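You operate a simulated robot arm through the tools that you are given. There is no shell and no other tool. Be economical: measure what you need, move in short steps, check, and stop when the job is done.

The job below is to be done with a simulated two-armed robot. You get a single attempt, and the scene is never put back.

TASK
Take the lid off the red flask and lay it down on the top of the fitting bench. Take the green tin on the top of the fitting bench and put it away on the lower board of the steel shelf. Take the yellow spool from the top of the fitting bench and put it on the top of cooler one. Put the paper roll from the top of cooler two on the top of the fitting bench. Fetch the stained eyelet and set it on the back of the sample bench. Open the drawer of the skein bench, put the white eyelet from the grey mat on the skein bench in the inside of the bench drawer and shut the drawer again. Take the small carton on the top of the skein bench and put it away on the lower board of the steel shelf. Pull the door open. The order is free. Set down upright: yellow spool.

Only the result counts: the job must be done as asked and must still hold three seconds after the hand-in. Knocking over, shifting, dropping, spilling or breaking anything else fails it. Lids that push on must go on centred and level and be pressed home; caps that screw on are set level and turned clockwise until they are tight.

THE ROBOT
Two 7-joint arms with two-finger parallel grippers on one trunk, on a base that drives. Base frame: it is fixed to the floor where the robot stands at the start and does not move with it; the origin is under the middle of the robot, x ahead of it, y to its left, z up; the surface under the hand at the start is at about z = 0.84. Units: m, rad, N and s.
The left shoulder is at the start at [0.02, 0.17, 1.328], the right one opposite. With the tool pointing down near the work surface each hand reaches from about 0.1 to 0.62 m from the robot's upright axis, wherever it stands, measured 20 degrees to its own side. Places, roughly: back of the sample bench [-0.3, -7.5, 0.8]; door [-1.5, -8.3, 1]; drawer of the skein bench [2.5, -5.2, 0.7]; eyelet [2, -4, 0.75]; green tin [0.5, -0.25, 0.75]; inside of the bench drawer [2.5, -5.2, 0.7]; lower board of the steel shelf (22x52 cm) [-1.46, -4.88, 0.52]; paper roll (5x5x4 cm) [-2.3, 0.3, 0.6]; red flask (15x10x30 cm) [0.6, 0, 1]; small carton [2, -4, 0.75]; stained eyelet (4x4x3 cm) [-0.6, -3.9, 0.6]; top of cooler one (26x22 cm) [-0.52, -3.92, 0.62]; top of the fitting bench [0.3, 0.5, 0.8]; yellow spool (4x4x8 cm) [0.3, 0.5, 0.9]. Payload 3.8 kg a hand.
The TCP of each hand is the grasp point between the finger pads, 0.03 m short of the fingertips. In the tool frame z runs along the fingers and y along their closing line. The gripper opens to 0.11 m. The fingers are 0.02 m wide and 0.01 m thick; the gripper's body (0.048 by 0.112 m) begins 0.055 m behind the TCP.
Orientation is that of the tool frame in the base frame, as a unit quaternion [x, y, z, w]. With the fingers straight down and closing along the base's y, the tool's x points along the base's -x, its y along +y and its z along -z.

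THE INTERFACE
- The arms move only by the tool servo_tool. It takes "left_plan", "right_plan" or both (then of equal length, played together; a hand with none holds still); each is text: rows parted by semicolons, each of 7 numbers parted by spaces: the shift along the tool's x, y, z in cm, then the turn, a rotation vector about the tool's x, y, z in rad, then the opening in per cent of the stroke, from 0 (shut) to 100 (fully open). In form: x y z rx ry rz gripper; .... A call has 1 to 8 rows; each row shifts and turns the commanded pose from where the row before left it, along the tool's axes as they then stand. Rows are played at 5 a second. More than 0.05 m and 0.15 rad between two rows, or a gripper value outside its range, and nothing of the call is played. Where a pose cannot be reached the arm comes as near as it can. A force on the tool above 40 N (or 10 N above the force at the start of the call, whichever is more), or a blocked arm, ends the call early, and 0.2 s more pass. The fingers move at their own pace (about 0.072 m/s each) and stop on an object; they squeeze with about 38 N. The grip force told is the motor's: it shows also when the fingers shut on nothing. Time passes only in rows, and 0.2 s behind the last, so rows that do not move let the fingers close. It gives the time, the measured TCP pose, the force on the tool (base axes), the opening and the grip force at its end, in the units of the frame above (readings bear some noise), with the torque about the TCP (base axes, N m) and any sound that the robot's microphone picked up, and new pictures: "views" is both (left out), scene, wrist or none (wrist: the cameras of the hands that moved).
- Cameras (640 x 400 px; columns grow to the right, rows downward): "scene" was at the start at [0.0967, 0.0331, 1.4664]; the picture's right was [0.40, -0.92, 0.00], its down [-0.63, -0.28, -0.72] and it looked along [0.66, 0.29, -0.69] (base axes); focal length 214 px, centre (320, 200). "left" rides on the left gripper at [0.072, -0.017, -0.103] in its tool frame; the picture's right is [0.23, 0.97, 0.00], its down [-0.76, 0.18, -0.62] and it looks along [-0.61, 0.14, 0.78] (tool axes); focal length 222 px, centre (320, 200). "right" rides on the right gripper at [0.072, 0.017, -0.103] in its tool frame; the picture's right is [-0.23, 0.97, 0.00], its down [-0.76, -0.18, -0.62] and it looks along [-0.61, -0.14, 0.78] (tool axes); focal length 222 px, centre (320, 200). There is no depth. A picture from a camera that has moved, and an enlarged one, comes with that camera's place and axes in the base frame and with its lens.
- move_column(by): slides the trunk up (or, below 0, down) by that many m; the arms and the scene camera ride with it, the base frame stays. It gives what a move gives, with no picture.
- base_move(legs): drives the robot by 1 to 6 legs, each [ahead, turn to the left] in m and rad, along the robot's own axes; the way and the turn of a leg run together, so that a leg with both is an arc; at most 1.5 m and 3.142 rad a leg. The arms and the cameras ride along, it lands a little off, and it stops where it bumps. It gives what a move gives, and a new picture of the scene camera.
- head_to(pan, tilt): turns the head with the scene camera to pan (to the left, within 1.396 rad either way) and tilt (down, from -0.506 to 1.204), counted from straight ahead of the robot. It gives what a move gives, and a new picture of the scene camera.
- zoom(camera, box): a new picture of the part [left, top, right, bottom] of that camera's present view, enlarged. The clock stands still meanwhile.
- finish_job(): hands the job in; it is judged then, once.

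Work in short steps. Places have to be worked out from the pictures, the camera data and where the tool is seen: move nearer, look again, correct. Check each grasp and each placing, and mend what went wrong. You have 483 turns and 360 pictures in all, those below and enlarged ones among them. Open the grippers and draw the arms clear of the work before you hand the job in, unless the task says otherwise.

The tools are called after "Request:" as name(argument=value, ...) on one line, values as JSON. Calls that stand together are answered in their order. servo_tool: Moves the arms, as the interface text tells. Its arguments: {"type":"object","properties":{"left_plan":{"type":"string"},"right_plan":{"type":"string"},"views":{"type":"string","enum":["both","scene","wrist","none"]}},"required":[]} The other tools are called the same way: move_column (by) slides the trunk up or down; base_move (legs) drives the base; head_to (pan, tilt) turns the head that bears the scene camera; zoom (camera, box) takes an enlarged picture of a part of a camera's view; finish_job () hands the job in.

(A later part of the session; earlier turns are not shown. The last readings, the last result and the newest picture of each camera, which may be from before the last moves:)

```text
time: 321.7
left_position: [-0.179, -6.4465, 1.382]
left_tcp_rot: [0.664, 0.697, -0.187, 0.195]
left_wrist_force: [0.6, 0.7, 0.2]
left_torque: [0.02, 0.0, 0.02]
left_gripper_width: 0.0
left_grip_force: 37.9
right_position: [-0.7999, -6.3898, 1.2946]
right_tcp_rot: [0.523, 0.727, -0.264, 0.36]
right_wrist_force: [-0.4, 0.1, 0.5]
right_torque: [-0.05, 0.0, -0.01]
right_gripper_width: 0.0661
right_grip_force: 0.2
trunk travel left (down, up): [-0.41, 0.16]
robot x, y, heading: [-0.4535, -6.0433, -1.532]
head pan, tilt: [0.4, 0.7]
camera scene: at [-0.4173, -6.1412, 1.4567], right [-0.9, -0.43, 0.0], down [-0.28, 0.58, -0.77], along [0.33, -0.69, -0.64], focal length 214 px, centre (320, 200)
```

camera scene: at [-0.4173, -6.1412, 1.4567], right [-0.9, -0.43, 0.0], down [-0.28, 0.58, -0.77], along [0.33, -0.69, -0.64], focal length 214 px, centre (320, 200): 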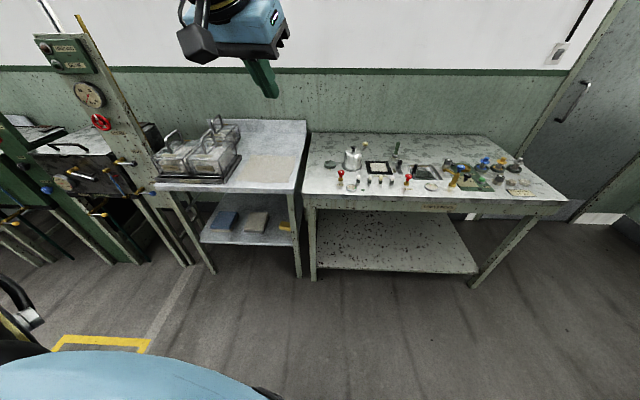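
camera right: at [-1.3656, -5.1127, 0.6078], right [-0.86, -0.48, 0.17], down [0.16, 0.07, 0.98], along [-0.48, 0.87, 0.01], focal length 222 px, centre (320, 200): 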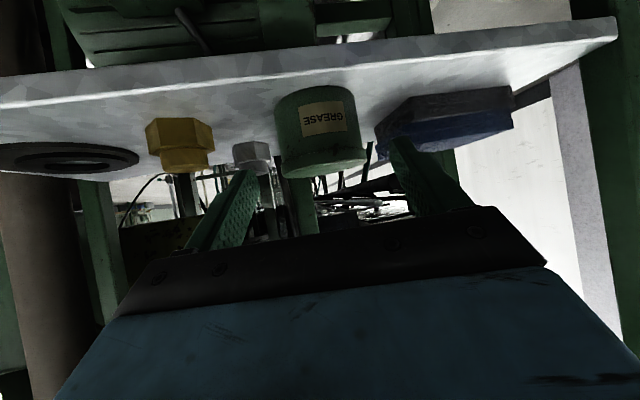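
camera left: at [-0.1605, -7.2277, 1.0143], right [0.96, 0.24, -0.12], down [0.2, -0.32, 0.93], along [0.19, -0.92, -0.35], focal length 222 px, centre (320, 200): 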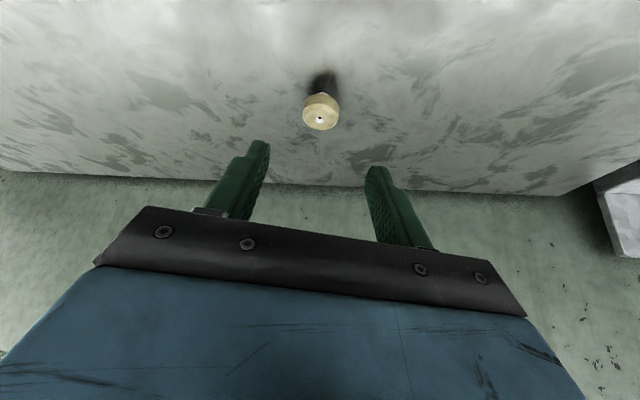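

Now to the door. I drive to a stand-off facing it.

Request:
base_move(legs=[[0, -0.848], [1.5, 0], [0.11, 0], [0, 1.19]])

Request:
head_to(pan=0.1, tilt=0.4)

```text
time: 335.1
left_position: [-1.25, -7.4443, 1.3822]
left_tcp_rot: [0.545, 0.794, -0.155, 0.222]
left_wrist_force: [-0.7, 0.8, 0.0]
left_torque: [0.01, 0.0, -0.04]
left_gripper_width: 0.0002
left_grip_force: 37.6
right_position: [-1.857, -7.5851, 1.2947]
right_tcp_rot: [0.4, 0.8, -0.204, 0.397]
right_wrist_force: [-0.7, 0.2, 0.1]
right_torque: [0.01, -0.03, 0.0]
right_gripper_width: 0.066
right_grip_force: 0.1
trunk travel left (down, up): [-0.41, 0.16]
robot x, y, heading: [-1.6384, -7.1511, -1.203]
head pan, tilt: [0.4, 0.7]
camera scene: at [-1.573, -7.2288, 1.4567], right [-0.72, -0.69, 0.0], down [-0.45, 0.47, -0.76], along [0.53, -0.55, -0.64], focal length 214 px, centre (320, 200)
```

scene: 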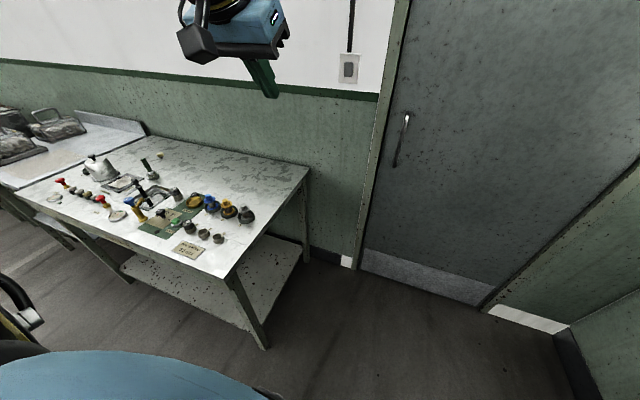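

```text
time: 335.9
left_position: [-1.2493, -7.4447, 1.3827]
left_tcp_rot: [0.544, 0.794, -0.154, 0.222]
left_wrist_force: [0.2, 0.1, -1.0]
left_torque: [0.0, 0.01, 0.01]
left_gripper_width: 0.0001
left_grip_force: 38.1
right_position: [-1.8579, -7.5849, 1.295]
right_tcp_rot: [0.401, 0.8, -0.203, 0.397]
right_wrist_force: [0.8, 0.1, 0.0]
right_torque: [0.0, 0.04, 0.01]
right_gripper_width: 0.0661
right_grip_force: 0.1
trunk travel left (down, up): [-0.41, 0.16]
robot x, y, heading: [-1.6381, -7.1483, -1.209]
head pan, tilt: [0.099, 0.4]
camera scene: at [-1.5904, -7.2503, 1.4835], right [-0.89, -0.45, 0.0], down [-0.17, 0.35, -0.92], along [0.41, -0.82, -0.39], focal length 214 px, centre (320, 200)
```

scene: 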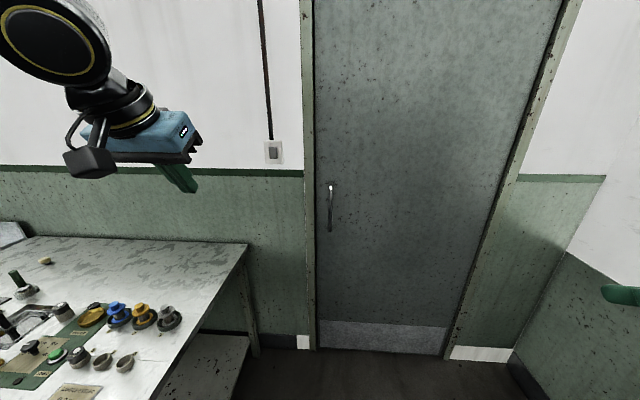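

Request:
zoom(camera="scene", box=[290, 160, 390, 250])

```text
4.44 times, centred on (340, 205) of scene
camera zoom: at [-1.5904, -7.2503, 1.4835], right [-0.89, -0.45, 0.0], down [-0.17, 0.35, -0.92], along [0.41, -0.82, -0.39], focal length 953 px, centre (231, 178)
```

zoom: 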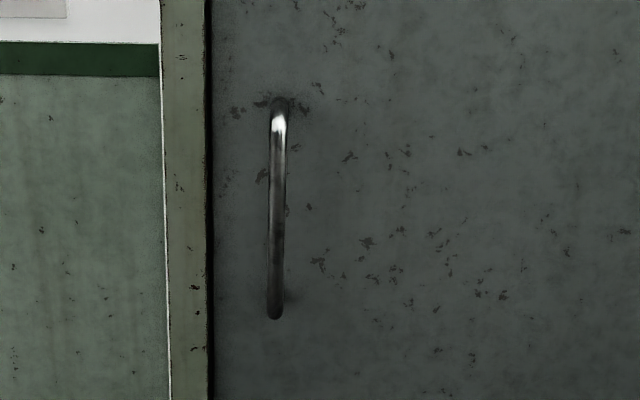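

The bar is at ≈(-1.225, -8.085), z 0.95–1.17. I bring the right hand to horizontal, pointing at the door.

Request:
servo_tool(right_plan="0 0 0 0 -0.129 0 80; 0 0 0 0 -0.129 0 80; 0 0 0 0 -0.129 0 80; 0 0 0 0 -0.129 0 80; 0 0 0 0 -0.129 0 80; 0 2 0 0.13 0 0 80; 0 3 1 0.13 0 0 80; 2 4 1 0 0 0 80", views="none")

Request:
servo_tool(right_plan="2.5 4 1 0 0 0 80; 2.5 4 1 0 0 0 80; 2.5 4 1 0 0 0 80; 2.5 4 1 0 0 0 80; 2.5 4 1 0 0 0 80; 2.5 4 1 0 0 0 80; 2.5 4 1 0 0 0 80; 2.5 3 1 0 0 0 80", views="both")

```text
time: 337.7
left_position: [-1.25, -7.4445, 1.383]
left_tcp_rot: [0.545, 0.794, -0.154, 0.222]
left_wrist_force: [0.4, 0.5, -0.4]
left_torque: [0.01, 0.0, 0.02]
left_gripper_width: 0.0
left_grip_force: 37.1
right_position: [-1.8488, -7.6683, 1.2929]
right_tcp_rot: [0.395, 0.587, -0.4, 0.583]
right_wrist_force: [0.5, 1.0, 0.9]
right_torque: [-0.01, -0.01, 0.01]
right_gripper_width: 0.088
right_grip_force: 0.0
right hand out of reach, approached as far as the arm can: row 1, 2, 3, 4, 6, 7, 8
trunk travel left (down, up): [-0.41, 0.16]
robot x, y, heading: [-1.6431, -7.1485, -1.207]
head pan, tilt: [0.099, 0.4]
```

```text
time: 339.5
left_position: [-1.2519, -7.4451, 1.3814]
left_tcp_rot: [0.545, 0.794, -0.155, 0.222]
left_wrist_force: [-0.1, 0.1, 0.2]
left_torque: [0.02, 0.0, 0.0]
left_gripper_width: 0.0
left_grip_force: 37.3
right_position: [-1.8679, -7.6527, 1.2421]
right_tcp_rot: [0.394, 0.587, -0.398, 0.584]
right_wrist_force: [0.3, 0.7, -0.8]
right_torque: [-0.02, 0.0, 0.02]
right_gripper_width: 0.0881
right_grip_force: 0.1
right hand out of reach, approached as far as the arm can: row 1, 2, 3, 4, 5, 6, 7, 8
trunk travel left (down, up): [-0.41, 0.16]
robot x, y, heading: [-1.6425, -7.1466, -1.207]
head pan, tilt: [0.099, 0.4]
camera scene: at [-1.5905, -7.25, 1.4836], right [-0.89, -0.45, 0.0], down [-0.17, 0.35, -0.92], along [0.41, -0.82, -0.39], focal length 214 px, centre (320, 200)
camera right: at [-1.8899, -7.5513, 1.1708], right [0.91, 0.36, 0.22], down [-0.39, 0.51, 0.76], along [0.16, -0.78, 0.61], focal length 222 px, centre (320, 200)
```

scene: 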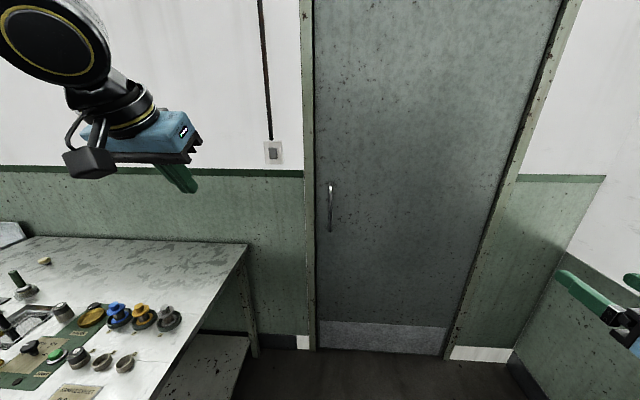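
right: 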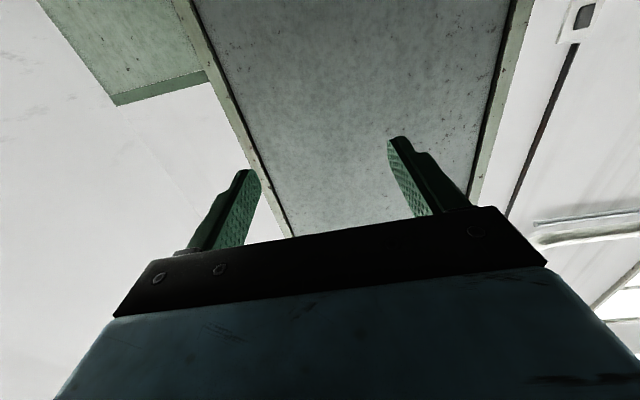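

The right arm jams when pitched up high and outward. I tilt back down, bring it to a lower central place first.

Request:
servo_tool(right_plan="0 0 0 -0.13 0.129 0 80; 0 0 0 -0.13 0.129 0 80; 0 0 0 0 0.129 0 80; 0 0 0 0 0.129 0 80; 0 0 0 0 0.129 0 80; 0 0 0 0 0.129 0 80; 0 0 0 0 0.129 0 80; 0 0 0 0 0 0 80", views="none")

```text
refused: row 1 steps farther than a row can; nothing moved
```

Request:
servo_tool(right_plan="0 0 0 -0.1 0.1 0 80; 0 0 0 -0.1 0.1 0 80; 0 0 0 -0.06 0.13 0 80; 0 0 0 0 0.145 0 80; 0 0 0 0 0.145 0 80; 0 0 0 0 0.145 0 80; 0 0 0 0 0.145 0 80; 0 0 0 0 0.1 0 80", views="none")

```text
time: 341.3
left_position: [-1.2504, -7.4447, 1.3822]
left_tcp_rot: [0.544, 0.794, -0.154, 0.222]
left_wrist_force: [0.4, -0.5, 0.0]
left_torque: [0.03, -0.03, 0.0]
left_gripper_width: 0.0
left_grip_force: 37.7
right_position: [-1.8691, -7.6548, 1.2416]
right_tcp_rot: [0.437, 0.856, -0.112, 0.253]
right_wrist_force: [1.3, 0.5, 1.3]
right_torque: [0.0, 0.01, -0.04]
right_gripper_width: 0.0881
right_grip_force: 0.1
trunk travel left (down, up): [-0.41, 0.16]
robot x, y, heading: [-1.6389, -7.1485, -1.206]
head pan, tilt: [0.099, 0.4]
```

Request:
servo_tool(right_plan="0.23 3.15 2.78 0 0 0 80; 0.23 3.15 2.78 0 0 0 80; 0.23 3.15 2.78 0 0 0 80; 0.23 3.15 2.78 0 0 0 80; 0.23 3.15 2.78 0 0 0 80; 0.23 3.15 2.78 0 0 0 80; 0.23 3.15 2.78 0 0 0 80; 0.23 3.15 2.78 0 0 0 80", views="scene")

```text
time: 343.1
left_position: [-1.2504, -7.4446, 1.3821]
left_tcp_rot: [0.544, 0.794, -0.154, 0.222]
left_wrist_force: [-0.3, 0.0, -0.2]
left_torque: [-0.03, 0.02, -0.07]
left_gripper_width: 0.0002
left_grip_force: 37.8
right_position: [-1.5985, -7.5822, 1.0516]
right_tcp_rot: [0.436, 0.856, -0.114, 0.254]
right_wrist_force: [-0.2, 0.5, -0.5]
right_torque: [0.0, 0.02, 0.0]
right_gripper_width: 0.0882
right_grip_force: 0.1
trunk travel left (down, up): [-0.41, 0.16]
robot x, y, heading: [-1.6384, -7.1484, -1.205]
head pan, tilt: [0.099, 0.4]
camera scene: at [-1.5893, -7.2505, 1.4835], right [-0.89, -0.45, 0.0], down [-0.17, 0.35, -0.92], along [0.41, -0.82, -0.39], focal length 214 px, centre (320, 200)
```

scene: 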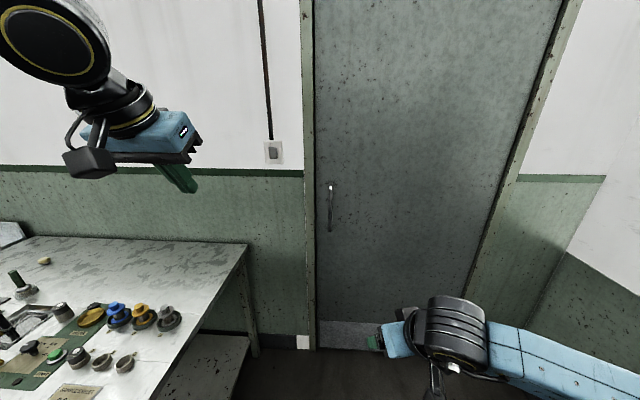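

Good, the right arm moves freely again. Now pitch to horizontal here while advancing a little.

Request:
servo_tool(right_plan="0 0 1 0 -0.145 0 80; 0 0 1 0 -0.145 0 80; 0 0 1 0 -0.145 0 80; 0 0 1 0 -0.145 0 80; 0 0 1 0 -0.145 0 80; 0 0 1 0 -0.145 0 80; 0 0 1 0 -0.14 0 80; 0 0 0 0 0 0 80", views="scene")

```text
time: 344.9
left_position: [-1.2494, -7.4449, 1.3819]
left_tcp_rot: [0.545, 0.794, -0.154, 0.222]
left_wrist_force: [-0.1, -0.1, 0.3]
left_torque: [0.0, -0.01, -0.01]
left_gripper_width: 0.0
left_grip_force: 37.8
right_position: [-1.597, -7.5969, 1.04]
right_tcp_rot: [0.414, 0.815, -0.17, 0.369]
right_wrist_force: [0.1, 0.1, 0.3]
right_torque: [0.02, 0.03, 0.01]
right_gripper_width: 0.0883
right_grip_force: 0.1
right hand out of reach, approached as far as the arm can: row 2, 3, 4, 5, 6, 7
trunk travel left (down, up): [-0.41, 0.16]
robot x, y, heading: [-1.6382, -7.1474, -1.204]
head pan, tilt: [0.099, 0.4]
camera scene: at [-1.5904, -7.2504, 1.4835], right [-0.89, -0.45, 0.0], down [-0.17, 0.35, -0.92], along [0.41, -0.82, -0.39], focal length 214 px, centre (320, 200)
```

scene: 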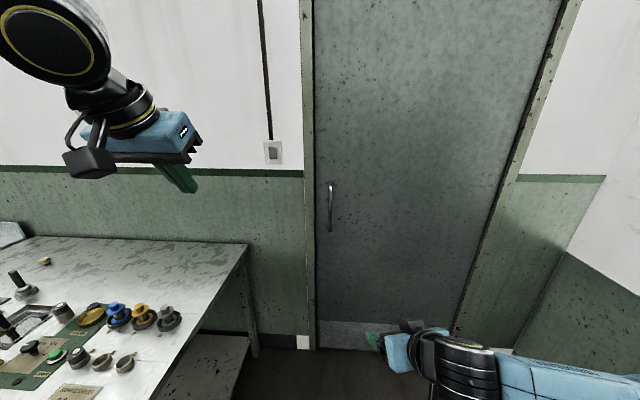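

The tool can stay tilted ~48°, good enough to straddle the vertical bar. I put the hand to a pre-grasp place in front of the robot.

Request:
servo_tool(right_plan="-3.4 2.9 0.2 0 0 0 80; -3.4 2.9 0.2 0 0 0 80; -3.4 2.9 0.2 0 0 0 80; 0 0 0 0 -0.1 0 80; 0 0 0 0 -0.1 0 80; 0 0 0 0 0 0 80", views="none")

```text
time: 346.3
left_position: [-1.2507, -7.4444, 1.3825]
left_tcp_rot: [0.544, 0.794, -0.153, 0.224]
left_wrist_force: [-0.3, 0.4, 0.8]
left_torque: [-0.02, -0.04, 0.03]
left_gripper_width: 0.0
left_grip_force: 37.9
right_position: [-1.4845, -7.6046, 1.1142]
right_tcp_rot: [0.395, 0.773, -0.211, 0.449]
right_wrist_force: [0.2, 0.0, 1.0]
right_torque: [0.01, -0.05, 0.0]
right_gripper_width: 0.0881
right_grip_force: 0.1
trunk travel left (down, up): [-0.41, 0.16]
robot x, y, heading: [-1.6422, -7.1456, -1.202]
head pan, tilt: [0.099, 0.4]
```

Request:
servo_tool(right_plan="0 0 0 0 -0.13 0 80; 0 0 0 0 -0.13 0 80; 0 0 0 0 -0.13 0 80; 0 0 0 0 0 0 80", views="none")

```text
time: 347.3
left_position: [-1.2508, -7.4435, 1.3814]
left_tcp_rot: [0.544, 0.794, -0.155, 0.222]
left_wrist_force: [0.7, -0.3, -0.7]
left_torque: [-0.02, -0.01, -0.02]
left_gripper_width: 0.0003
left_grip_force: 37.9
right_position: [-1.4845, -7.6048, 1.1134]
right_tcp_rot: [0.394, 0.773, -0.212, 0.449]
right_wrist_force: [0.2, -0.2, -0.5]
right_torque: [0.0, -0.02, -0.01]
right_gripper_width: 0.0881
right_grip_force: 0.0
right hand out of reach, approached as far as the arm can: row 1, 2, 3
trunk travel left (down, up): [-0.41, 0.16]
robot x, y, heading: [-1.6376, -7.1492, -1.211]
head pan, tilt: [0.099, 0.4]
```

Tilt 60° it is. I drive so the hand arrives 8 cm in front of the bar.

Request:
base_move(legs=[[0, 0.105], [0.44, 0], [0, -0.105]])

Request:
zoom(camera="right", box=[0, 0, 640, 400])

```text
time: 351.1
left_position: [-1.0517, -7.8317, 1.3809]
left_tcp_rot: [0.543, 0.795, -0.153, 0.222]
left_wrist_force: [0.1, -0.2, 1.1]
left_torque: [0.03, -0.01, -0.02]
left_gripper_width: 0.0
left_grip_force: 37.3
right_position: [-1.2866, -7.9938, 1.1142]
right_tcp_rot: [0.393, 0.774, -0.21, 0.449]
right_wrist_force: [0.3, -1.2, -0.3]
right_torque: [0.0, -0.03, 0.05]
right_gripper_width: 0.0879
right_grip_force: 0.0
trunk travel left (down, up): [-0.41, 0.16]
robot x, y, heading: [-1.4432, -7.5339, -1.205]
head pan, tilt: [0.099, 0.4]
camera scene: at [-1.3932, -7.6396, 1.4835], right [-0.89, -0.45, 0.0], down [-0.17, 0.35, -0.92], along [0.41, -0.82, -0.39], focal length 214 px, centre (320, 200)
```

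scene: 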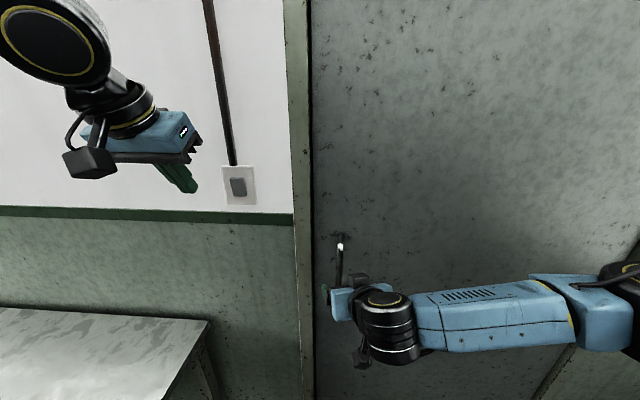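

```text
1.00 times, centred on (320, 200) of right (not enlarged: the box is as wide or as high as the picture)
camera zoom: at [-1.3469, -7.8834, 1.1048], right [0.84, 0.49, 0.22], down [-0.25, 0.0, 0.97], along [0.48, -0.87, 0.12], focal length 222 px, centre (320, 200)
```

zoom: 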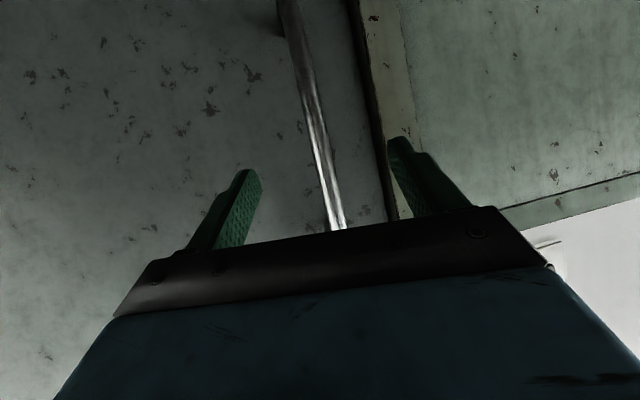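

The bar is centred between the fingers. I advance ~10.5 cm and look before closing.

Request:
servo_tool(right_plan="0 0 3 0 0 0 80; 0 -0.3 3 0 0 0 80; 0 0 2.5 0 0 0 80; 0 0 1.5 0 0 0 80; 0 0 0 0 0 0 80", views="both")

```text
time: 352.3
left_position: [-1.0512, -7.832, 1.3817]
left_tcp_rot: [0.544, 0.794, -0.154, 0.222]
left_wrist_force: [0.4, 0.5, -0.1]
left_torque: [0.0, 0.0, 0.01]
left_gripper_width: 0.0
left_grip_force: 37.8
right_position: [-1.2343, -8.0636, 1.0633]
right_tcp_rot: [0.394, 0.774, -0.211, 0.448]
right_wrist_force: [-0.2, 0.5, 0.3]
right_torque: [0.0, 0.06, 0.01]
right_gripper_width: 0.088
right_grip_force: 0.0
trunk travel left (down, up): [-0.41, 0.16]
robot x, y, heading: [-1.4417, -7.5346, -1.209]
head pan, tilt: [0.099, 0.4]
camera scene: at [-1.393, -7.6386, 1.4836], right [-0.89, -0.45, 0.0], down [-0.17, 0.35, -0.92], along [0.41, -0.82, -0.39], focal length 214 px, centre (320, 200)
camera right: at [-1.2959, -7.9526, 1.0541], right [0.84, 0.49, 0.22], down [-0.25, 0.0, 0.97], along [0.48, -0.87, 0.12], focal length 222 px, centre (320, 200)
```

scene: 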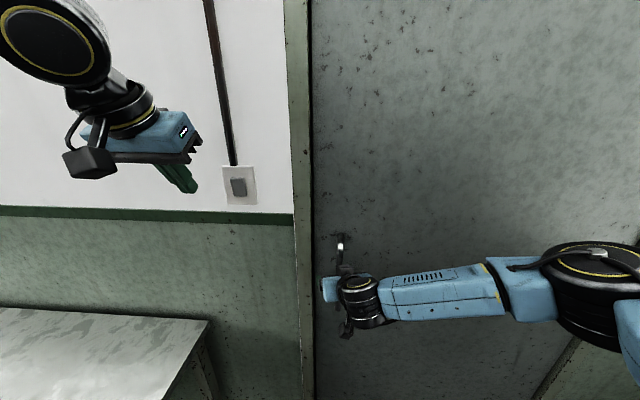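
right: 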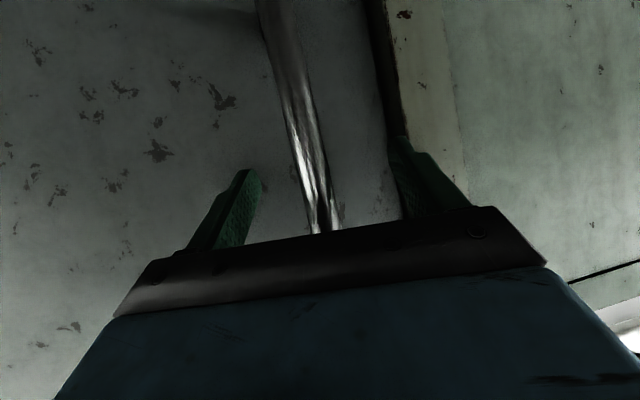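

The bar lies at about TCP depth. I close on it.

Request:
servo_tool(right_plan="0 0 0.5 0 0 0 50; 0 0 0 0 0 0 20; 0 0 0 0 0 0 0; 0 0 0 0 0 0 0; 0 0 0 0 0 0 0", views="wrist")

```text
time: 353.5
left_position: [-1.0522, -7.8318, 1.3817]
left_tcp_rot: [0.544, 0.794, -0.153, 0.223]
left_wrist_force: [-0.6, -0.6, -0.3]
left_torque: [-0.01, 0.02, -0.03]
left_gripper_width: 0.0001
left_grip_force: 37.8
right_position: [-1.2329, -8.0669, 1.0609]
right_tcp_rot: [0.393, 0.774, -0.211, 0.449]
right_wrist_force: [-3.9, -3.1, 0.9]
right_torque: [-0.57, 1.01, 0.04]
right_gripper_width: 0.018
right_grip_force: 45.2
trunk travel left (down, up): [-0.41, 0.16]
robot x, y, heading: [-1.4407, -7.5374, -1.206]
head pan, tilt: [0.099, 0.4]
camera right: at [-1.2938, -7.9567, 1.0516], right [0.84, 0.49, 0.22], down [-0.25, 0.0, 0.97], along [0.47, -0.87, 0.12], focal length 222 px, centre (320, 200)
```

right: 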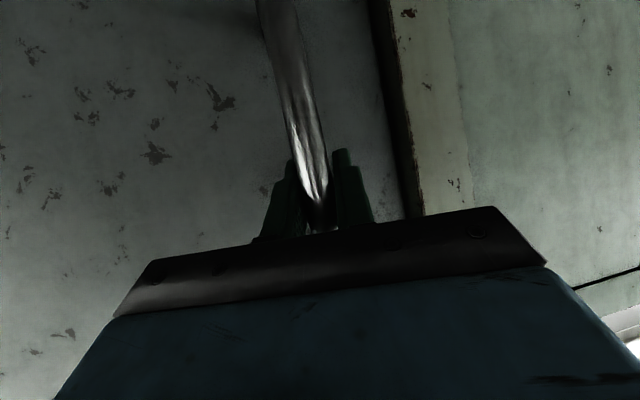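

Gripped. I pull 5 cm along the door normal with the arm to feel it.

Request:
servo_tool(right_plan="0.5 0.27 -0.83 0 0 0 0; 0.5 0.27 -0.83 0 0 0 0; 0.5 0.27 -0.83 0 0 0 0; 0.5 0.27 -0.83 0 0 0 0; 0.5 0.27 -0.83 0 0 0 0; 0 0 0 0 0 0 0", views="scene")

```text
time: 354.9
left_position: [-1.0564, -7.8334, 1.3832]
left_tcp_rot: [0.544, 0.794, -0.152, 0.224]
left_wrist_force: [-0.5, -0.6, 0.0]
left_torque: [-0.01, -0.01, -0.02]
left_gripper_width: 0.0
left_grip_force: 37.8
right_position: [-1.2575, -8.024, 1.0613]
right_tcp_rot: [0.397, 0.772, -0.212, 0.449]
right_wrist_force: [-27.6, -15.2, 10.9]
right_torque: [0.09, 1.32, 0.14]
right_gripper_width: 0.018
right_grip_force: 45.2
trunk travel left (down, up): [-0.41, 0.16]
robot x, y, heading: [-1.4414, -7.5383, -1.206]
head pan, tilt: [0.099, 0.4]
camera scene: at [-1.3976, -7.6406, 1.4836], right [-0.89, -0.45, 0.0], down [-0.17, 0.35, -0.92], along [0.41, -0.82, -0.39], focal length 214 px, centre (320, 200)
```

scene: 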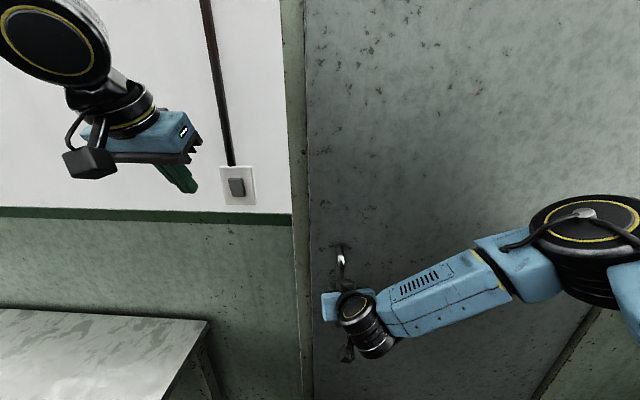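

It moves. I follow the door's circle (hinge ≈(-1.93, -8.44), radius ≈0.79) with small arm steps.

Request:
servo_tool(right_plan="0 -0.6 0 0 0 0 0; 0.73 0.06 -1.24 0 0 0 0; 0.73 0.06 -1.24 0 0 0 0; 0.73 0.06 -1.24 0 0 0 0; 0.73 0.06 -1.24 0 0 0 0; 0.73 0 -1.24 0 0 0 0; 0 0 0 0 0 0 0", views="none")

```text
time: 356.5
left_position: [-1.0524, -7.8314, 1.3831]
left_tcp_rot: [0.543, 0.795, -0.153, 0.223]
left_wrist_force: [-0.3, 0.4, 0.0]
left_torque: [0.02, 0.02, 0.01]
left_gripper_width: 0.0
left_grip_force: 37.2
right_position: [-1.2964, -7.9629, 1.0618]
right_tcp_rot: [0.396, 0.775, -0.211, 0.446]
right_wrist_force: [-5.5, -2.6, 4.9]
right_torque: [-0.49, 0.98, 0.03]
right_gripper_width: 0.0179
right_grip_force: 45.3
trunk travel left (down, up): [-0.41, 0.16]
robot x, y, heading: [-1.4405, -7.5331, -1.209]
head pan, tilt: [0.099, 0.4]
```

Low forces. Now I try a small base arc backwards that matches the circle.

Request:
base_move(legs=[[-0.07, -0.062]])

```text
time: 357.5
left_position: [-1.093, -7.7895, 1.3813]
left_tcp_rot: [0.567, 0.778, -0.161, 0.218]
left_wrist_force: [0.1, 0.4, -0.3]
left_torque: [-0.03, -0.02, -0.01]
left_gripper_width: 0.0003
left_grip_force: 38.2
right_position: [-1.3455, -7.9053, 1.0613]
right_tcp_rot: [0.417, 0.762, -0.225, 0.44]
right_wrist_force: [4.1, 4.4, -7.6]
right_torque: [-1.56, 0.29, 0.22]
right_gripper_width: 0.0177
right_grip_force: 45.0
trunk travel left (down, up): [-0.41, 0.16]
robot x, y, heading: [-1.4667, -7.4713, -1.266]
head pan, tilt: [0.099, 0.4]
camera scene: at [-1.4209, -7.5754, 1.4834], right [-0.92, -0.39, 0.0], down [-0.15, 0.36, -0.92], along [0.36, -0.85, -0.39], focal length 214 px, centre (320, 200)
```

scene: 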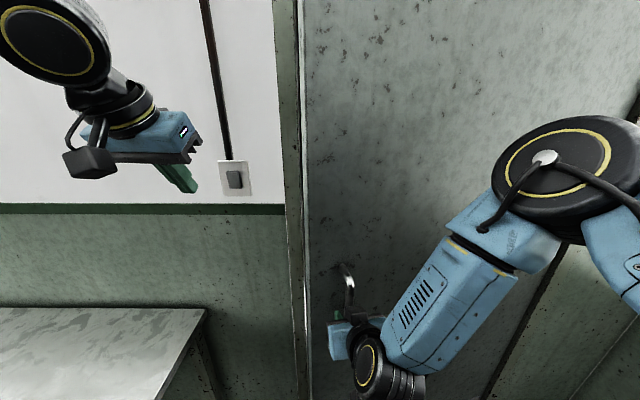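

The arc worked with small forces. Two more matched arcs.

Request:
base_move(legs=[[-0.066, -0.08], [-0.058, -0.104]])

```text
time: 359.1
left_position: [-1.1876, -7.7362, 1.3822]
left_tcp_rot: [0.637, 0.722, -0.179, 0.202]
left_wrist_force: [0.0, 0.2, 0.4]
left_torque: [-0.04, -0.02, 0.0]
left_gripper_width: 0.0
left_grip_force: 37.7
right_position: [-1.4561, -7.805, 1.0601]
right_tcp_rot: [0.486, 0.719, -0.267, 0.419]
right_wrist_force: [-17.3, -21.9, 2.1]
right_torque: [-1.13, 0.61, 0.52]
right_gripper_width: 0.018
right_grip_force: 45.2
trunk travel left (down, up): [-0.41, 0.16]
robot x, y, heading: [-1.4913, -7.3552, -1.45]
head pan, tilt: [0.099, 0.4]
camera scene: at [-1.4713, -7.4654, 1.4833], right [-0.98, -0.22, 0.0], down [-0.08, 0.38, -0.92], along [0.2, -0.9, -0.39], focal length 214 px, centre (320, 200)
```

scene: 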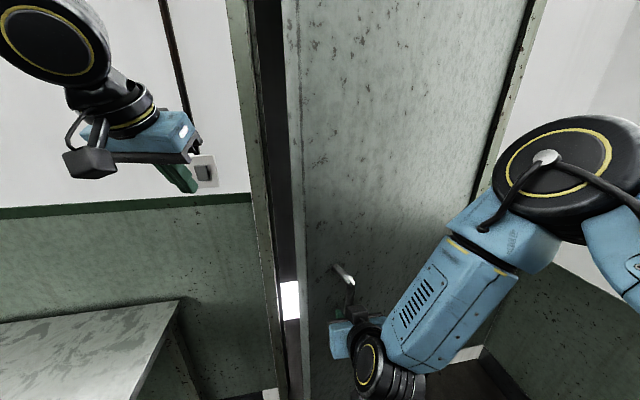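

The door is ~27° open. Going further with the grip gets awkward, so I'll release the handle and push the door from behind with the left hand. First open and withdraw the right hand.

Request:
servo_tool(right_plan="0 0 0 0 0 0 50; 0 0 0 0 0 0 80; 0 0 0 0 0 0 80; 0 0 -3 0 0 0 80; 0 0 -3 0 0 0 80; 0 0 -3 0 0 0 80; 0 0 0 0 0 0 80", views="scene")

```text
time: 360.6
left_position: [-1.1836, -7.7316, 1.3828]
left_tcp_rot: [0.637, 0.722, -0.18, 0.201]
left_wrist_force: [0.5, -1.1, 0.3]
left_torque: [0.01, -0.03, 0.0]
left_gripper_width: 0.0001
left_grip_force: 37.9
right_position: [-1.4843, -7.7308, 1.1073]
right_tcp_rot: [0.485, 0.719, -0.269, 0.419]
right_wrist_force: [-0.4, 0.6, -0.3]
right_torque: [0.0, -0.05, -0.02]
right_gripper_width: 0.088
right_grip_force: 0.0
trunk travel left (down, up): [-0.41, 0.16]
robot x, y, heading: [-1.4924, -7.3517, -1.445]
head pan, tilt: [0.099, 0.4]
camera scene: at [-1.4681, -7.4628, 1.4835], right [-0.98, -0.22, 0.0], down [-0.09, 0.38, -0.92], along [0.2, -0.9, -0.39], focal length 214 px, centre (320, 200)
```

scene: 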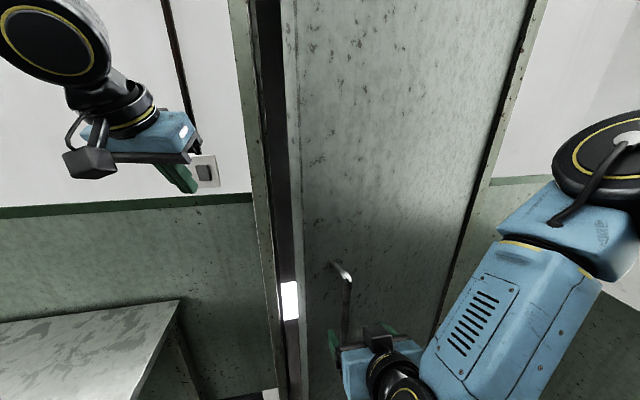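

I move the left hand (fist) into the gap behind the door edge.

Request:
servo_tool(left_plan="-2.2 0 1.38 0 0 0 0; -2.2 0 1.38 0 0 0 0; -2.2 0 1.38 0 0 0 0; -2.2 -2.7 1.38 0 0 0 0; -2.2 -2.7 1.38 0 0 0 0; -2.2 -2.7 1.38 0 0 0 0; 0 0 0 0 0 0 0", views="scene")

```text
time: 362.2
left_position: [-1.2362, -7.8874, 1.3826]
left_tcp_rot: [0.636, 0.723, -0.181, 0.203]
left_wrist_force: [0.5, 0.8, 0.0]
left_torque: [-0.04, -0.01, -0.04]
left_gripper_width: 0.0001
left_grip_force: 37.7
left hand out of reach, approached as far as the arm can: row 6
right_position: [-1.4832, -7.7296, 1.1083]
right_tcp_rot: [0.486, 0.72, -0.268, 0.418]
right_wrist_force: [0.3, 0.0, 0.2]
right_torque: [-0.04, -0.03, -0.01]
right_gripper_width: 0.088
right_grip_force: 0.1
trunk travel left (down, up): [-0.41, 0.16]
robot x, y, heading: [-1.4971, -7.3525, -1.444]
head pan, tilt: [0.099, 0.4]
camera scene: at [-1.4684, -7.4613, 1.4837], right [-0.98, -0.22, 0.0], down [-0.08, 0.38, -0.92], along [0.2, -0.9, -0.39], focal length 214 px, centre (320, 200)
```

scene: 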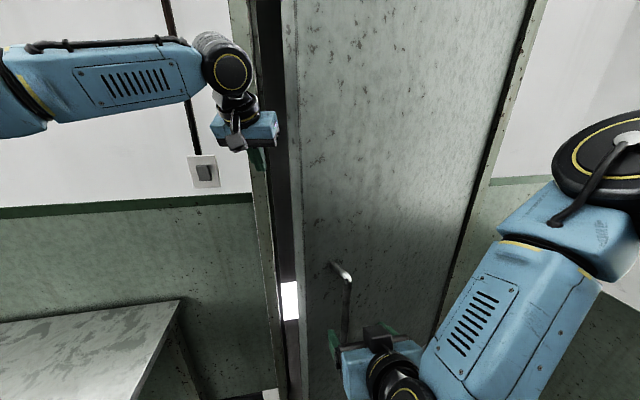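

The left arm/right hand combination would get pinched. Better: back up, then use the right hand as the pusher from behind the door edge.

Request:
base_move(legs=[[-0.35, 0]])

Request:
servo_tool(left_plan="2.2 1 -1.38 0 0 0 0; 2.2 1 -1.38 0 0 0 0; 2.2 1 -1.38 0 0 0 0; 2.2 1 -1.38 0 0 0 0; 2.2 1 -1.38 0 0 0 0; 0 0 0 0 0 0 0", right_plan="0 0 0 0 0 0 40; 0 0 0 0 0 0 0; 0 0 0 0 0 0 0; 0 0 0 0 0 0 0; 0 0 0 0 0 0 0; 0 0 0 0 0 0 0", views="none")

```text
time: 364.5
left_position: [-1.2792, -7.5412, 1.3814]
left_tcp_rot: [0.637, 0.722, -0.18, 0.201]
left_wrist_force: [0.3, -0.4, 0.5]
left_torque: [-0.01, -0.01, -0.03]
left_gripper_width: 0.0
left_grip_force: 37.5
right_position: [-1.5271, -7.3829, 1.1078]
right_tcp_rot: [0.485, 0.719, -0.268, 0.419]
right_wrist_force: [-0.2, -0.7, -0.2]
right_torque: [0.05, -0.01, -0.01]
right_gripper_width: 0.0883
right_grip_force: 0.0
trunk travel left (down, up): [-0.41, 0.16]
robot x, y, heading: [-1.533, -7.0047, -1.451]
head pan, tilt: [0.099, 0.4]
camera scene: at [-1.5103, -7.1145, 1.4836], right [-0.98, -0.22, 0.0], down [-0.08, 0.38, -0.92], along [0.2, -0.9, -0.39], focal length 214 px, centre (320, 200)
```

scene: 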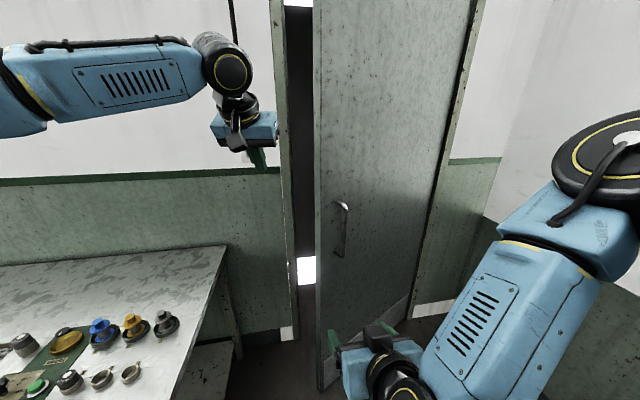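

```text
time: 365.9
left_position: [-1.2449, -7.4063, 1.3812]
left_tcp_rot: [0.636, 0.723, -0.18, 0.201]
left_wrist_force: [-0.4, 0.2, 0.1]
left_torque: [0.01, 0.0, 0.03]
left_gripper_width: 0.0
left_grip_force: 37.6
right_position: [-1.5276, -7.3836, 1.1066]
right_tcp_rot: [0.486, 0.718, -0.269, 0.418]
right_wrist_force: [0.4, 0.4, -0.8]
right_torque: [0.01, 0.0, -0.01]
right_gripper_width: 0.0
right_grip_force: 37.8
trunk travel left (down, up): [-0.41, 0.16]
robot x, y, heading: [-1.5349, -7.0025, -1.453]
head pan, tilt: [0.099, 0.4]
```

Request:
base_move(legs=[[0, 0.25], [0.3, 0]])

Request:
head_to(pan=0.0, tilt=0.55)

```text
time: 368.8
left_position: [-1.0473, -7.6018, 1.382]
left_tcp_rot: [0.543, 0.795, -0.154, 0.223]
left_wrist_force: [-0.1, -0.1, 0.0]
left_torque: [0.0, -0.02, 0.0]
left_gripper_width: 0.0
left_grip_force: 37.7
right_position: [-1.3267, -7.6489, 1.1058]
right_tcp_rot: [0.393, 0.774, -0.214, 0.448]
right_wrist_force: [0.6, -0.2, 0.2]
right_torque: [-0.01, 0.03, 0.0]
right_gripper_width: 0.0
right_grip_force: 37.8
trunk travel left (down, up): [-0.41, 0.16]
robot x, y, heading: [-1.424, -7.2835, -1.205]
head pan, tilt: [0.099, 0.4]
camera scene: at [-1.3759, -7.385, 1.4835], right [-0.89, -0.45, 0.0], down [-0.18, 0.35, -0.92], along [0.41, -0.82, -0.39], focal length 214 px, centre (320, 200)
```

scene: 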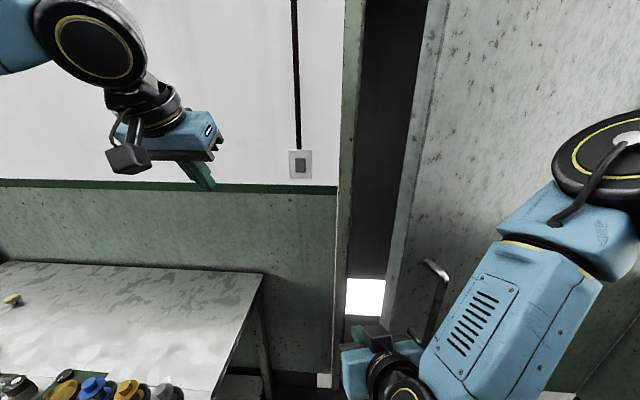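

```text
time: 369.5
left_position: [-1.0482, -7.6002, 1.383]
left_tcp_rot: [0.542, 0.796, -0.153, 0.223]
left_wrist_force: [-0.8, -1.0, -0.5]
left_torque: [0.01, -0.03, 0.02]
left_gripper_width: 0.0002
left_grip_force: 37.3
right_position: [-1.3253, -7.6484, 1.1073]
right_tcp_rot: [0.393, 0.774, -0.215, 0.448]
right_wrist_force: [0.0, 0.5, 0.1]
right_torque: [-0.01, 0.02, 0.01]
right_gripper_width: 0.0001
right_grip_force: 38.2
trunk travel left (down, up): [-0.41, 0.16]
robot x, y, heading: [-1.4254, -7.2826, -1.204]
head pan, tilt: [0.0, 0.55]
camera scene: at [-1.3855, -7.3855, 1.4699], right [-0.93, -0.36, 0.0], down [-0.19, 0.49, -0.85], along [0.31, -0.8, -0.52], focal length 214 px, centre (320, 200)
```

scene: 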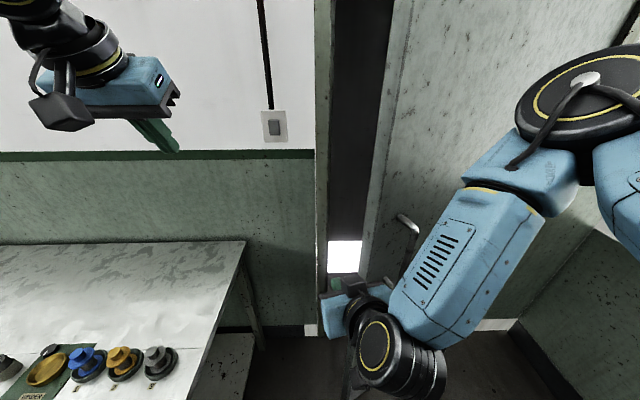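

The fist faces the gap. I yaw it a bit to the right and advance into the gap behind the door edge.

Request:
servo_tool(right_plan="0 2 0 0.115 0 0.068 0; 0 2 0 0.115 0 0.068 0; 0 1 0 0.115 0 0.068 0; 0 0 0 0 0 0 0", views="none")

```text
time: 370.5
left_position: [-1.0489, -7.6013, 1.383]
left_tcp_rot: [0.542, 0.795, -0.154, 0.223]
left_wrist_force: [-0.1, -0.7, 0.4]
left_torque: [0.01, -0.03, -0.01]
left_gripper_width: 0.0
left_grip_force: 37.3
right_position: [-1.2826, -7.6241, 1.1093]
right_tcp_rot: [0.541, 0.681, -0.298, 0.394]
right_wrist_force: [0.5, 0.4, 0.1]
right_torque: [0.0, -0.04, 0.01]
right_gripper_width: 0.0003
right_grip_force: 37.7
trunk travel left (down, up): [-0.41, 0.16]
robot x, y, heading: [-1.4243, -7.2796, -1.207]
head pan, tilt: [0.0, 0.55]
```

Request:
servo_tool(right_plan="-2.2 0 3.7 0 0 0 0; -2.2 0 3.7 0 0 0 0; -2.2 0 3.7 0 0 0 0; -2.2 0 3.7 0 0 0 0; -2.2 0 3.7 0 0 0 0; -2.2 0 3.7 0 0 0 0; 0 0 0 0 0 0 0", views="scene")

```text
time: 372.1
left_position: [-1.0498, -7.601, 1.3825]
left_tcp_rot: [0.543, 0.795, -0.154, 0.222]
left_wrist_force: [-0.8, -0.7, 0.0]
left_torque: [0.0, 0.0, 0.01]
left_gripper_width: 0.0
left_grip_force: 37.7
right_position: [-1.2213, -7.874, 1.1081]
right_tcp_rot: [0.54, 0.682, -0.296, 0.394]
right_wrist_force: [0.1, 0.2, 0.1]
right_torque: [0.02, -0.01, 0.0]
right_gripper_width: 0.0
right_grip_force: 37.2
trunk travel left (down, up): [-0.41, 0.16]
robot x, y, heading: [-1.4243, -7.2858, -1.205]
head pan, tilt: [0.0, 0.55]
camera scene: at [-1.3855, -7.385, 1.4699], right [-0.93, -0.36, 0.0], down [-0.19, 0.49, -0.85], along [0.31, -0.8, -0.52], focal length 214 px, centre (320, 200)
```

scene: 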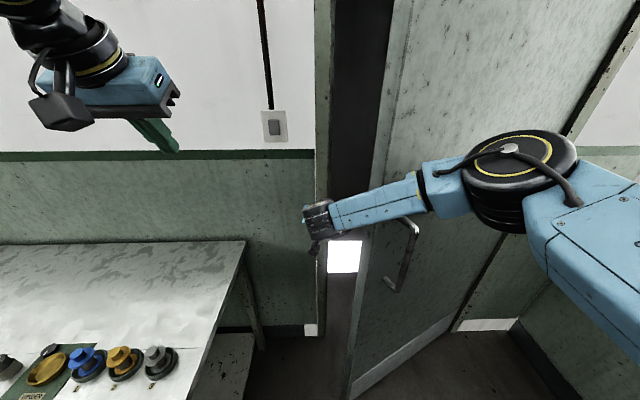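

The forearm passes the room side while the fist is behind the edge, so it works like a hook. I try a small base arc to pull the door edge along.

Request:
base_move(legs=[[-0.1, -0.2]])

```text
time: 373.3
left_position: [-1.1468, -7.5745, 1.3826]
left_tcp_rot: [0.619, 0.738, -0.174, 0.207]
left_wrist_force: [-0.2, -0.6, -0.1]
left_torque: [0.03, -0.05, 0.04]
left_gripper_width: 0.0
left_grip_force: 37.4
right_position: [-1.3721, -7.8082, 1.1066]
right_tcp_rot: [0.607, 0.623, -0.336, 0.361]
right_wrist_force: [0.1, -0.5, -0.2]
right_torque: [0.03, -0.03, -0.02]
right_gripper_width: 0.0
right_grip_force: 37.4
trunk travel left (down, up): [-0.41, 0.16]
robot x, y, heading: [-1.4505, -7.1864, -1.405]
head pan, tilt: [0.0, 0.55]
camera scene: at [-1.4346, -7.2968, 1.4698], right [-0.99, -0.17, 0.0], down [-0.09, 0.52, -0.85], along [0.14, -0.84, -0.52], focal length 214 px, centre (320, 200)
```

scene: 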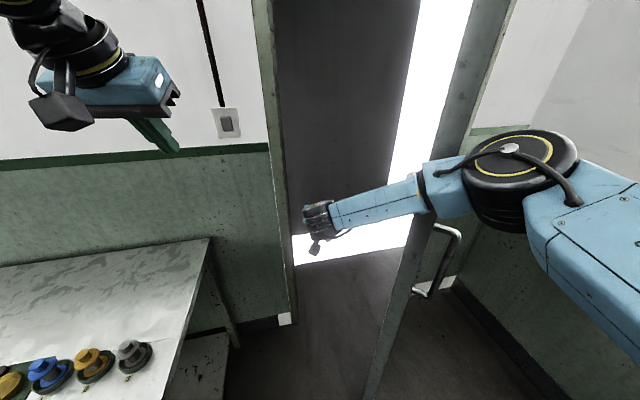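

The door swung further open (~40°). Continue hooking.

Request:
base_move(legs=[[-0.06, -0.3]])

```text
time: 374.6
left_position: [-1.2749, -7.5889, 1.3821]
left_tcp_rot: [0.723, 0.636, -0.203, 0.178]
left_wrist_force: [0.6, 0.3, 0.2]
left_torque: [0.0, -0.03, 0.0]
left_gripper_width: 0.0001
left_grip_force: 37.5
right_position: [-1.5572, -7.745, 1.1066]
right_tcp_rot: [0.692, 0.527, -0.385, 0.308]
right_wrist_force: [-0.3, 0.0, 0.0]
right_torque: [-0.03, 0.01, -0.02]
right_gripper_width: 0.0
right_grip_force: 37.4
trunk travel left (down, up): [-0.41, 0.16]
robot x, y, heading: [-1.4555, -7.129, -1.701]
head pan, tilt: [0.0, 0.55]
camera scene: at [-1.4674, -7.2378, 1.4698], right [-0.99, 0.13, 0.0], down [0.07, 0.52, -0.85], along [-0.11, -0.85, -0.52], focal length 214 px, centre (320, 200)
```

scene: 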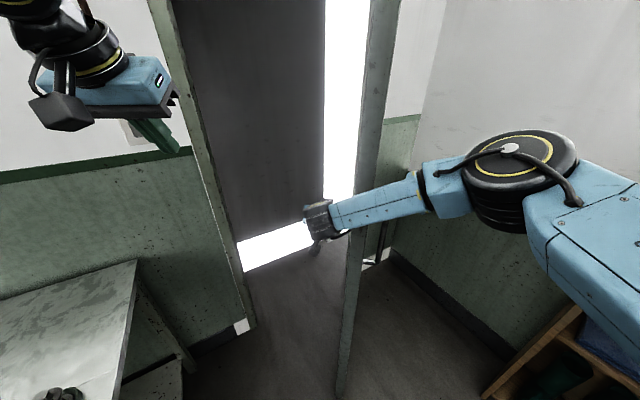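

~47° now. One more hooking arc.

Request:
base_move(legs=[[-0.04, -0.32]])

```text
time: 376.1
left_position: [-1.4178, -7.5839, 1.3816]
left_tcp_rot: [0.815, 0.512, -0.23, 0.142]
left_wrist_force: [-0.3, -0.8, 0.0]
left_torque: [0.02, -0.03, 0.01]
left_gripper_width: 0.0002
left_grip_force: 37.7
right_position: [-1.7362, -7.643, 1.1065]
right_tcp_rot: [0.768, 0.408, -0.43, 0.242]
right_wrist_force: [-0.2, 0.2, 0.6]
right_torque: [0.01, -0.02, 0.0]
right_gripper_width: 0.0001
right_grip_force: 37.7
trunk travel left (down, up): [-0.41, 0.16]
robot x, y, heading: [-1.4436, -7.0881, -2.029]
head pan, tilt: [0.0, 0.55]
camera scene: at [-1.49, -7.19, 1.4698], right [-0.9, 0.44, 0.0], down [0.23, 0.47, -0.85], along [-0.37, -0.77, -0.52], focal length 214 px, centre (320, 200)
```

scene: 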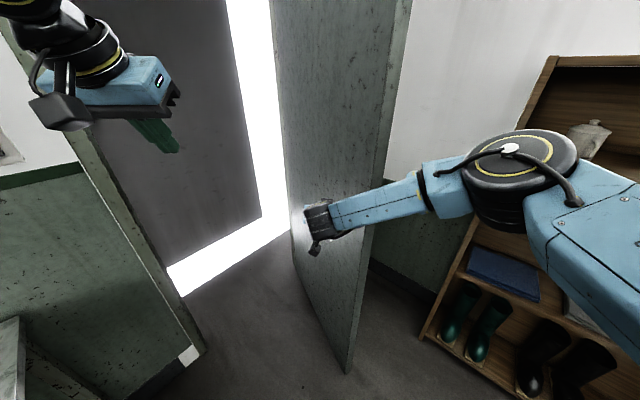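

About 60° open. One last small arc for margin.

Request:
base_move(legs=[[-0.02, -0.2]])

```text
time: 377.2
left_position: [-1.5055, -7.5619, 1.3816]
left_tcp_rot: [0.862, 0.428, -0.243, 0.119]
left_wrist_force: [0.5, -0.3, 0.8]
left_torque: [-0.02, -0.03, 0.01]
left_gripper_width: 0.0001
left_grip_force: 37.6
right_position: [-1.8312, -7.5557, 1.107]
right_tcp_rot: [0.805, 0.329, -0.452, 0.198]
right_wrist_force: [0.4, -0.2, 0.2]
right_torque: [0.0, 0.0, 0.01]
right_gripper_width: 0.0
right_grip_force: 38.1
trunk travel left (down, up): [-0.41, 0.16]
robot x, y, heading: [-1.433, -7.071, -2.228]
head pan, tilt: [0.0, 0.55]
camera scene: at [-1.4977, -7.1619, 1.4698], right [-0.79, 0.61, 0.0], down [0.32, 0.41, -0.85], along [-0.52, -0.68, -0.52], focal length 214 px, centre (320, 200)
```

scene: 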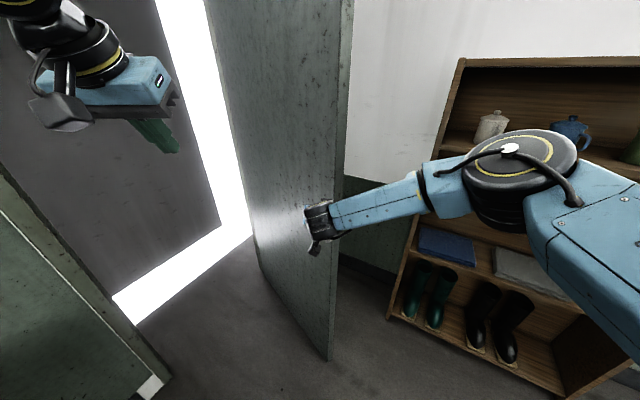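

The door stands ~64° open. For more margin I unhook, then re-enter with the whole right arm on the inner side and sweep it further.

Request:
base_move(legs=[[-0.25, 0], [0, 0.435], [0.5, 0]])

```text
time: 382.9
left_position: [-1.2526, -7.8412, 1.3824]
left_tcp_rot: [0.75, 0.603, -0.212, 0.169]
left_wrist_force: [-0.7, -0.6, -0.9]
left_torque: [0.02, -0.02, -0.03]
left_gripper_width: 0.0001
left_grip_force: 38.0
right_position: [-1.5499, -7.9711, 1.1067]
right_tcp_rot: [0.715, 0.494, -0.399, 0.29]
right_wrist_force: [0.3, -0.2, -0.5]
right_torque: [0.0, -0.02, -0.03]
right_gripper_width: 0.0001
right_grip_force: 37.4
trunk travel left (down, up): [-0.41, 0.16]
robot x, y, heading: [-1.3913, -7.3669, -1.794]
head pan, tilt: [0.0, 0.55]
camera scene: at [-1.4137, -7.4742, 1.4698], right [-0.98, 0.22, 0.0], down [0.12, 0.51, -0.85], along [-0.19, -0.83, -0.52], focal length 214 px, centre (320, 200)
```

scene: 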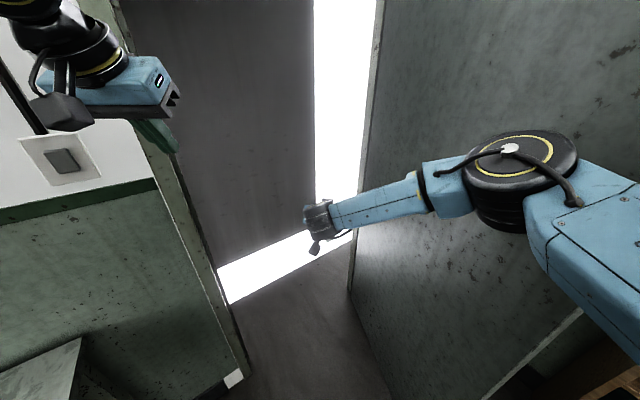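

The arm is now wholly on the inner side. I sweep right in place to push the door.

Request:
base_move(legs=[[0, -0.45]])

```text
time: 383.9
left_position: [-1.304, -7.8482, 1.3819]
left_tcp_rot: [0.778, 0.567, -0.219, 0.158]
left_wrist_force: [-0.7, 0.1, 0.5]
left_torque: [-0.03, -0.02, 0.0]
left_gripper_width: 0.0
left_grip_force: 38.0
right_position: [-1.6126, -7.9499, 1.1068]
right_tcp_rot: [0.739, 0.459, -0.412, 0.271]
right_wrist_force: [-0.4, 0.4, -0.4]
right_torque: [0.01, -0.03, 0.0]
right_gripper_width: 0.0
right_grip_force: 37.7
trunk travel left (down, up): [-0.41, 0.16]
robot x, y, heading: [-1.3944, -7.3637, -1.883]
head pan, tilt: [0.0, 0.55]
stopped in leg 1: the robot was blocked; the commanded pose is now the measured one
camera scene: at [-1.428, -7.4679, 1.4698], right [-0.95, 0.31, 0.0], down [0.16, 0.5, -0.85], along [-0.26, -0.81, -0.52], focal length 214 px, centre (320, 200)
```

scene: 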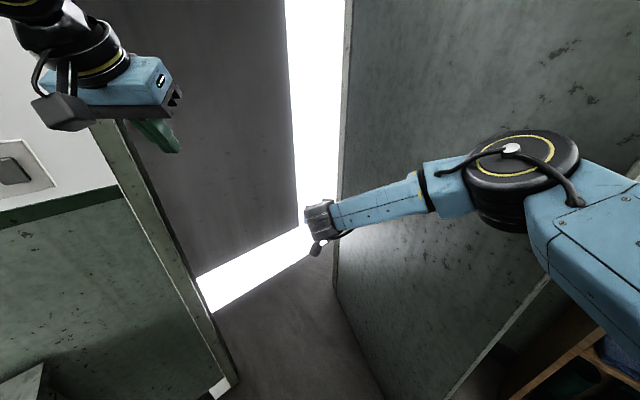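

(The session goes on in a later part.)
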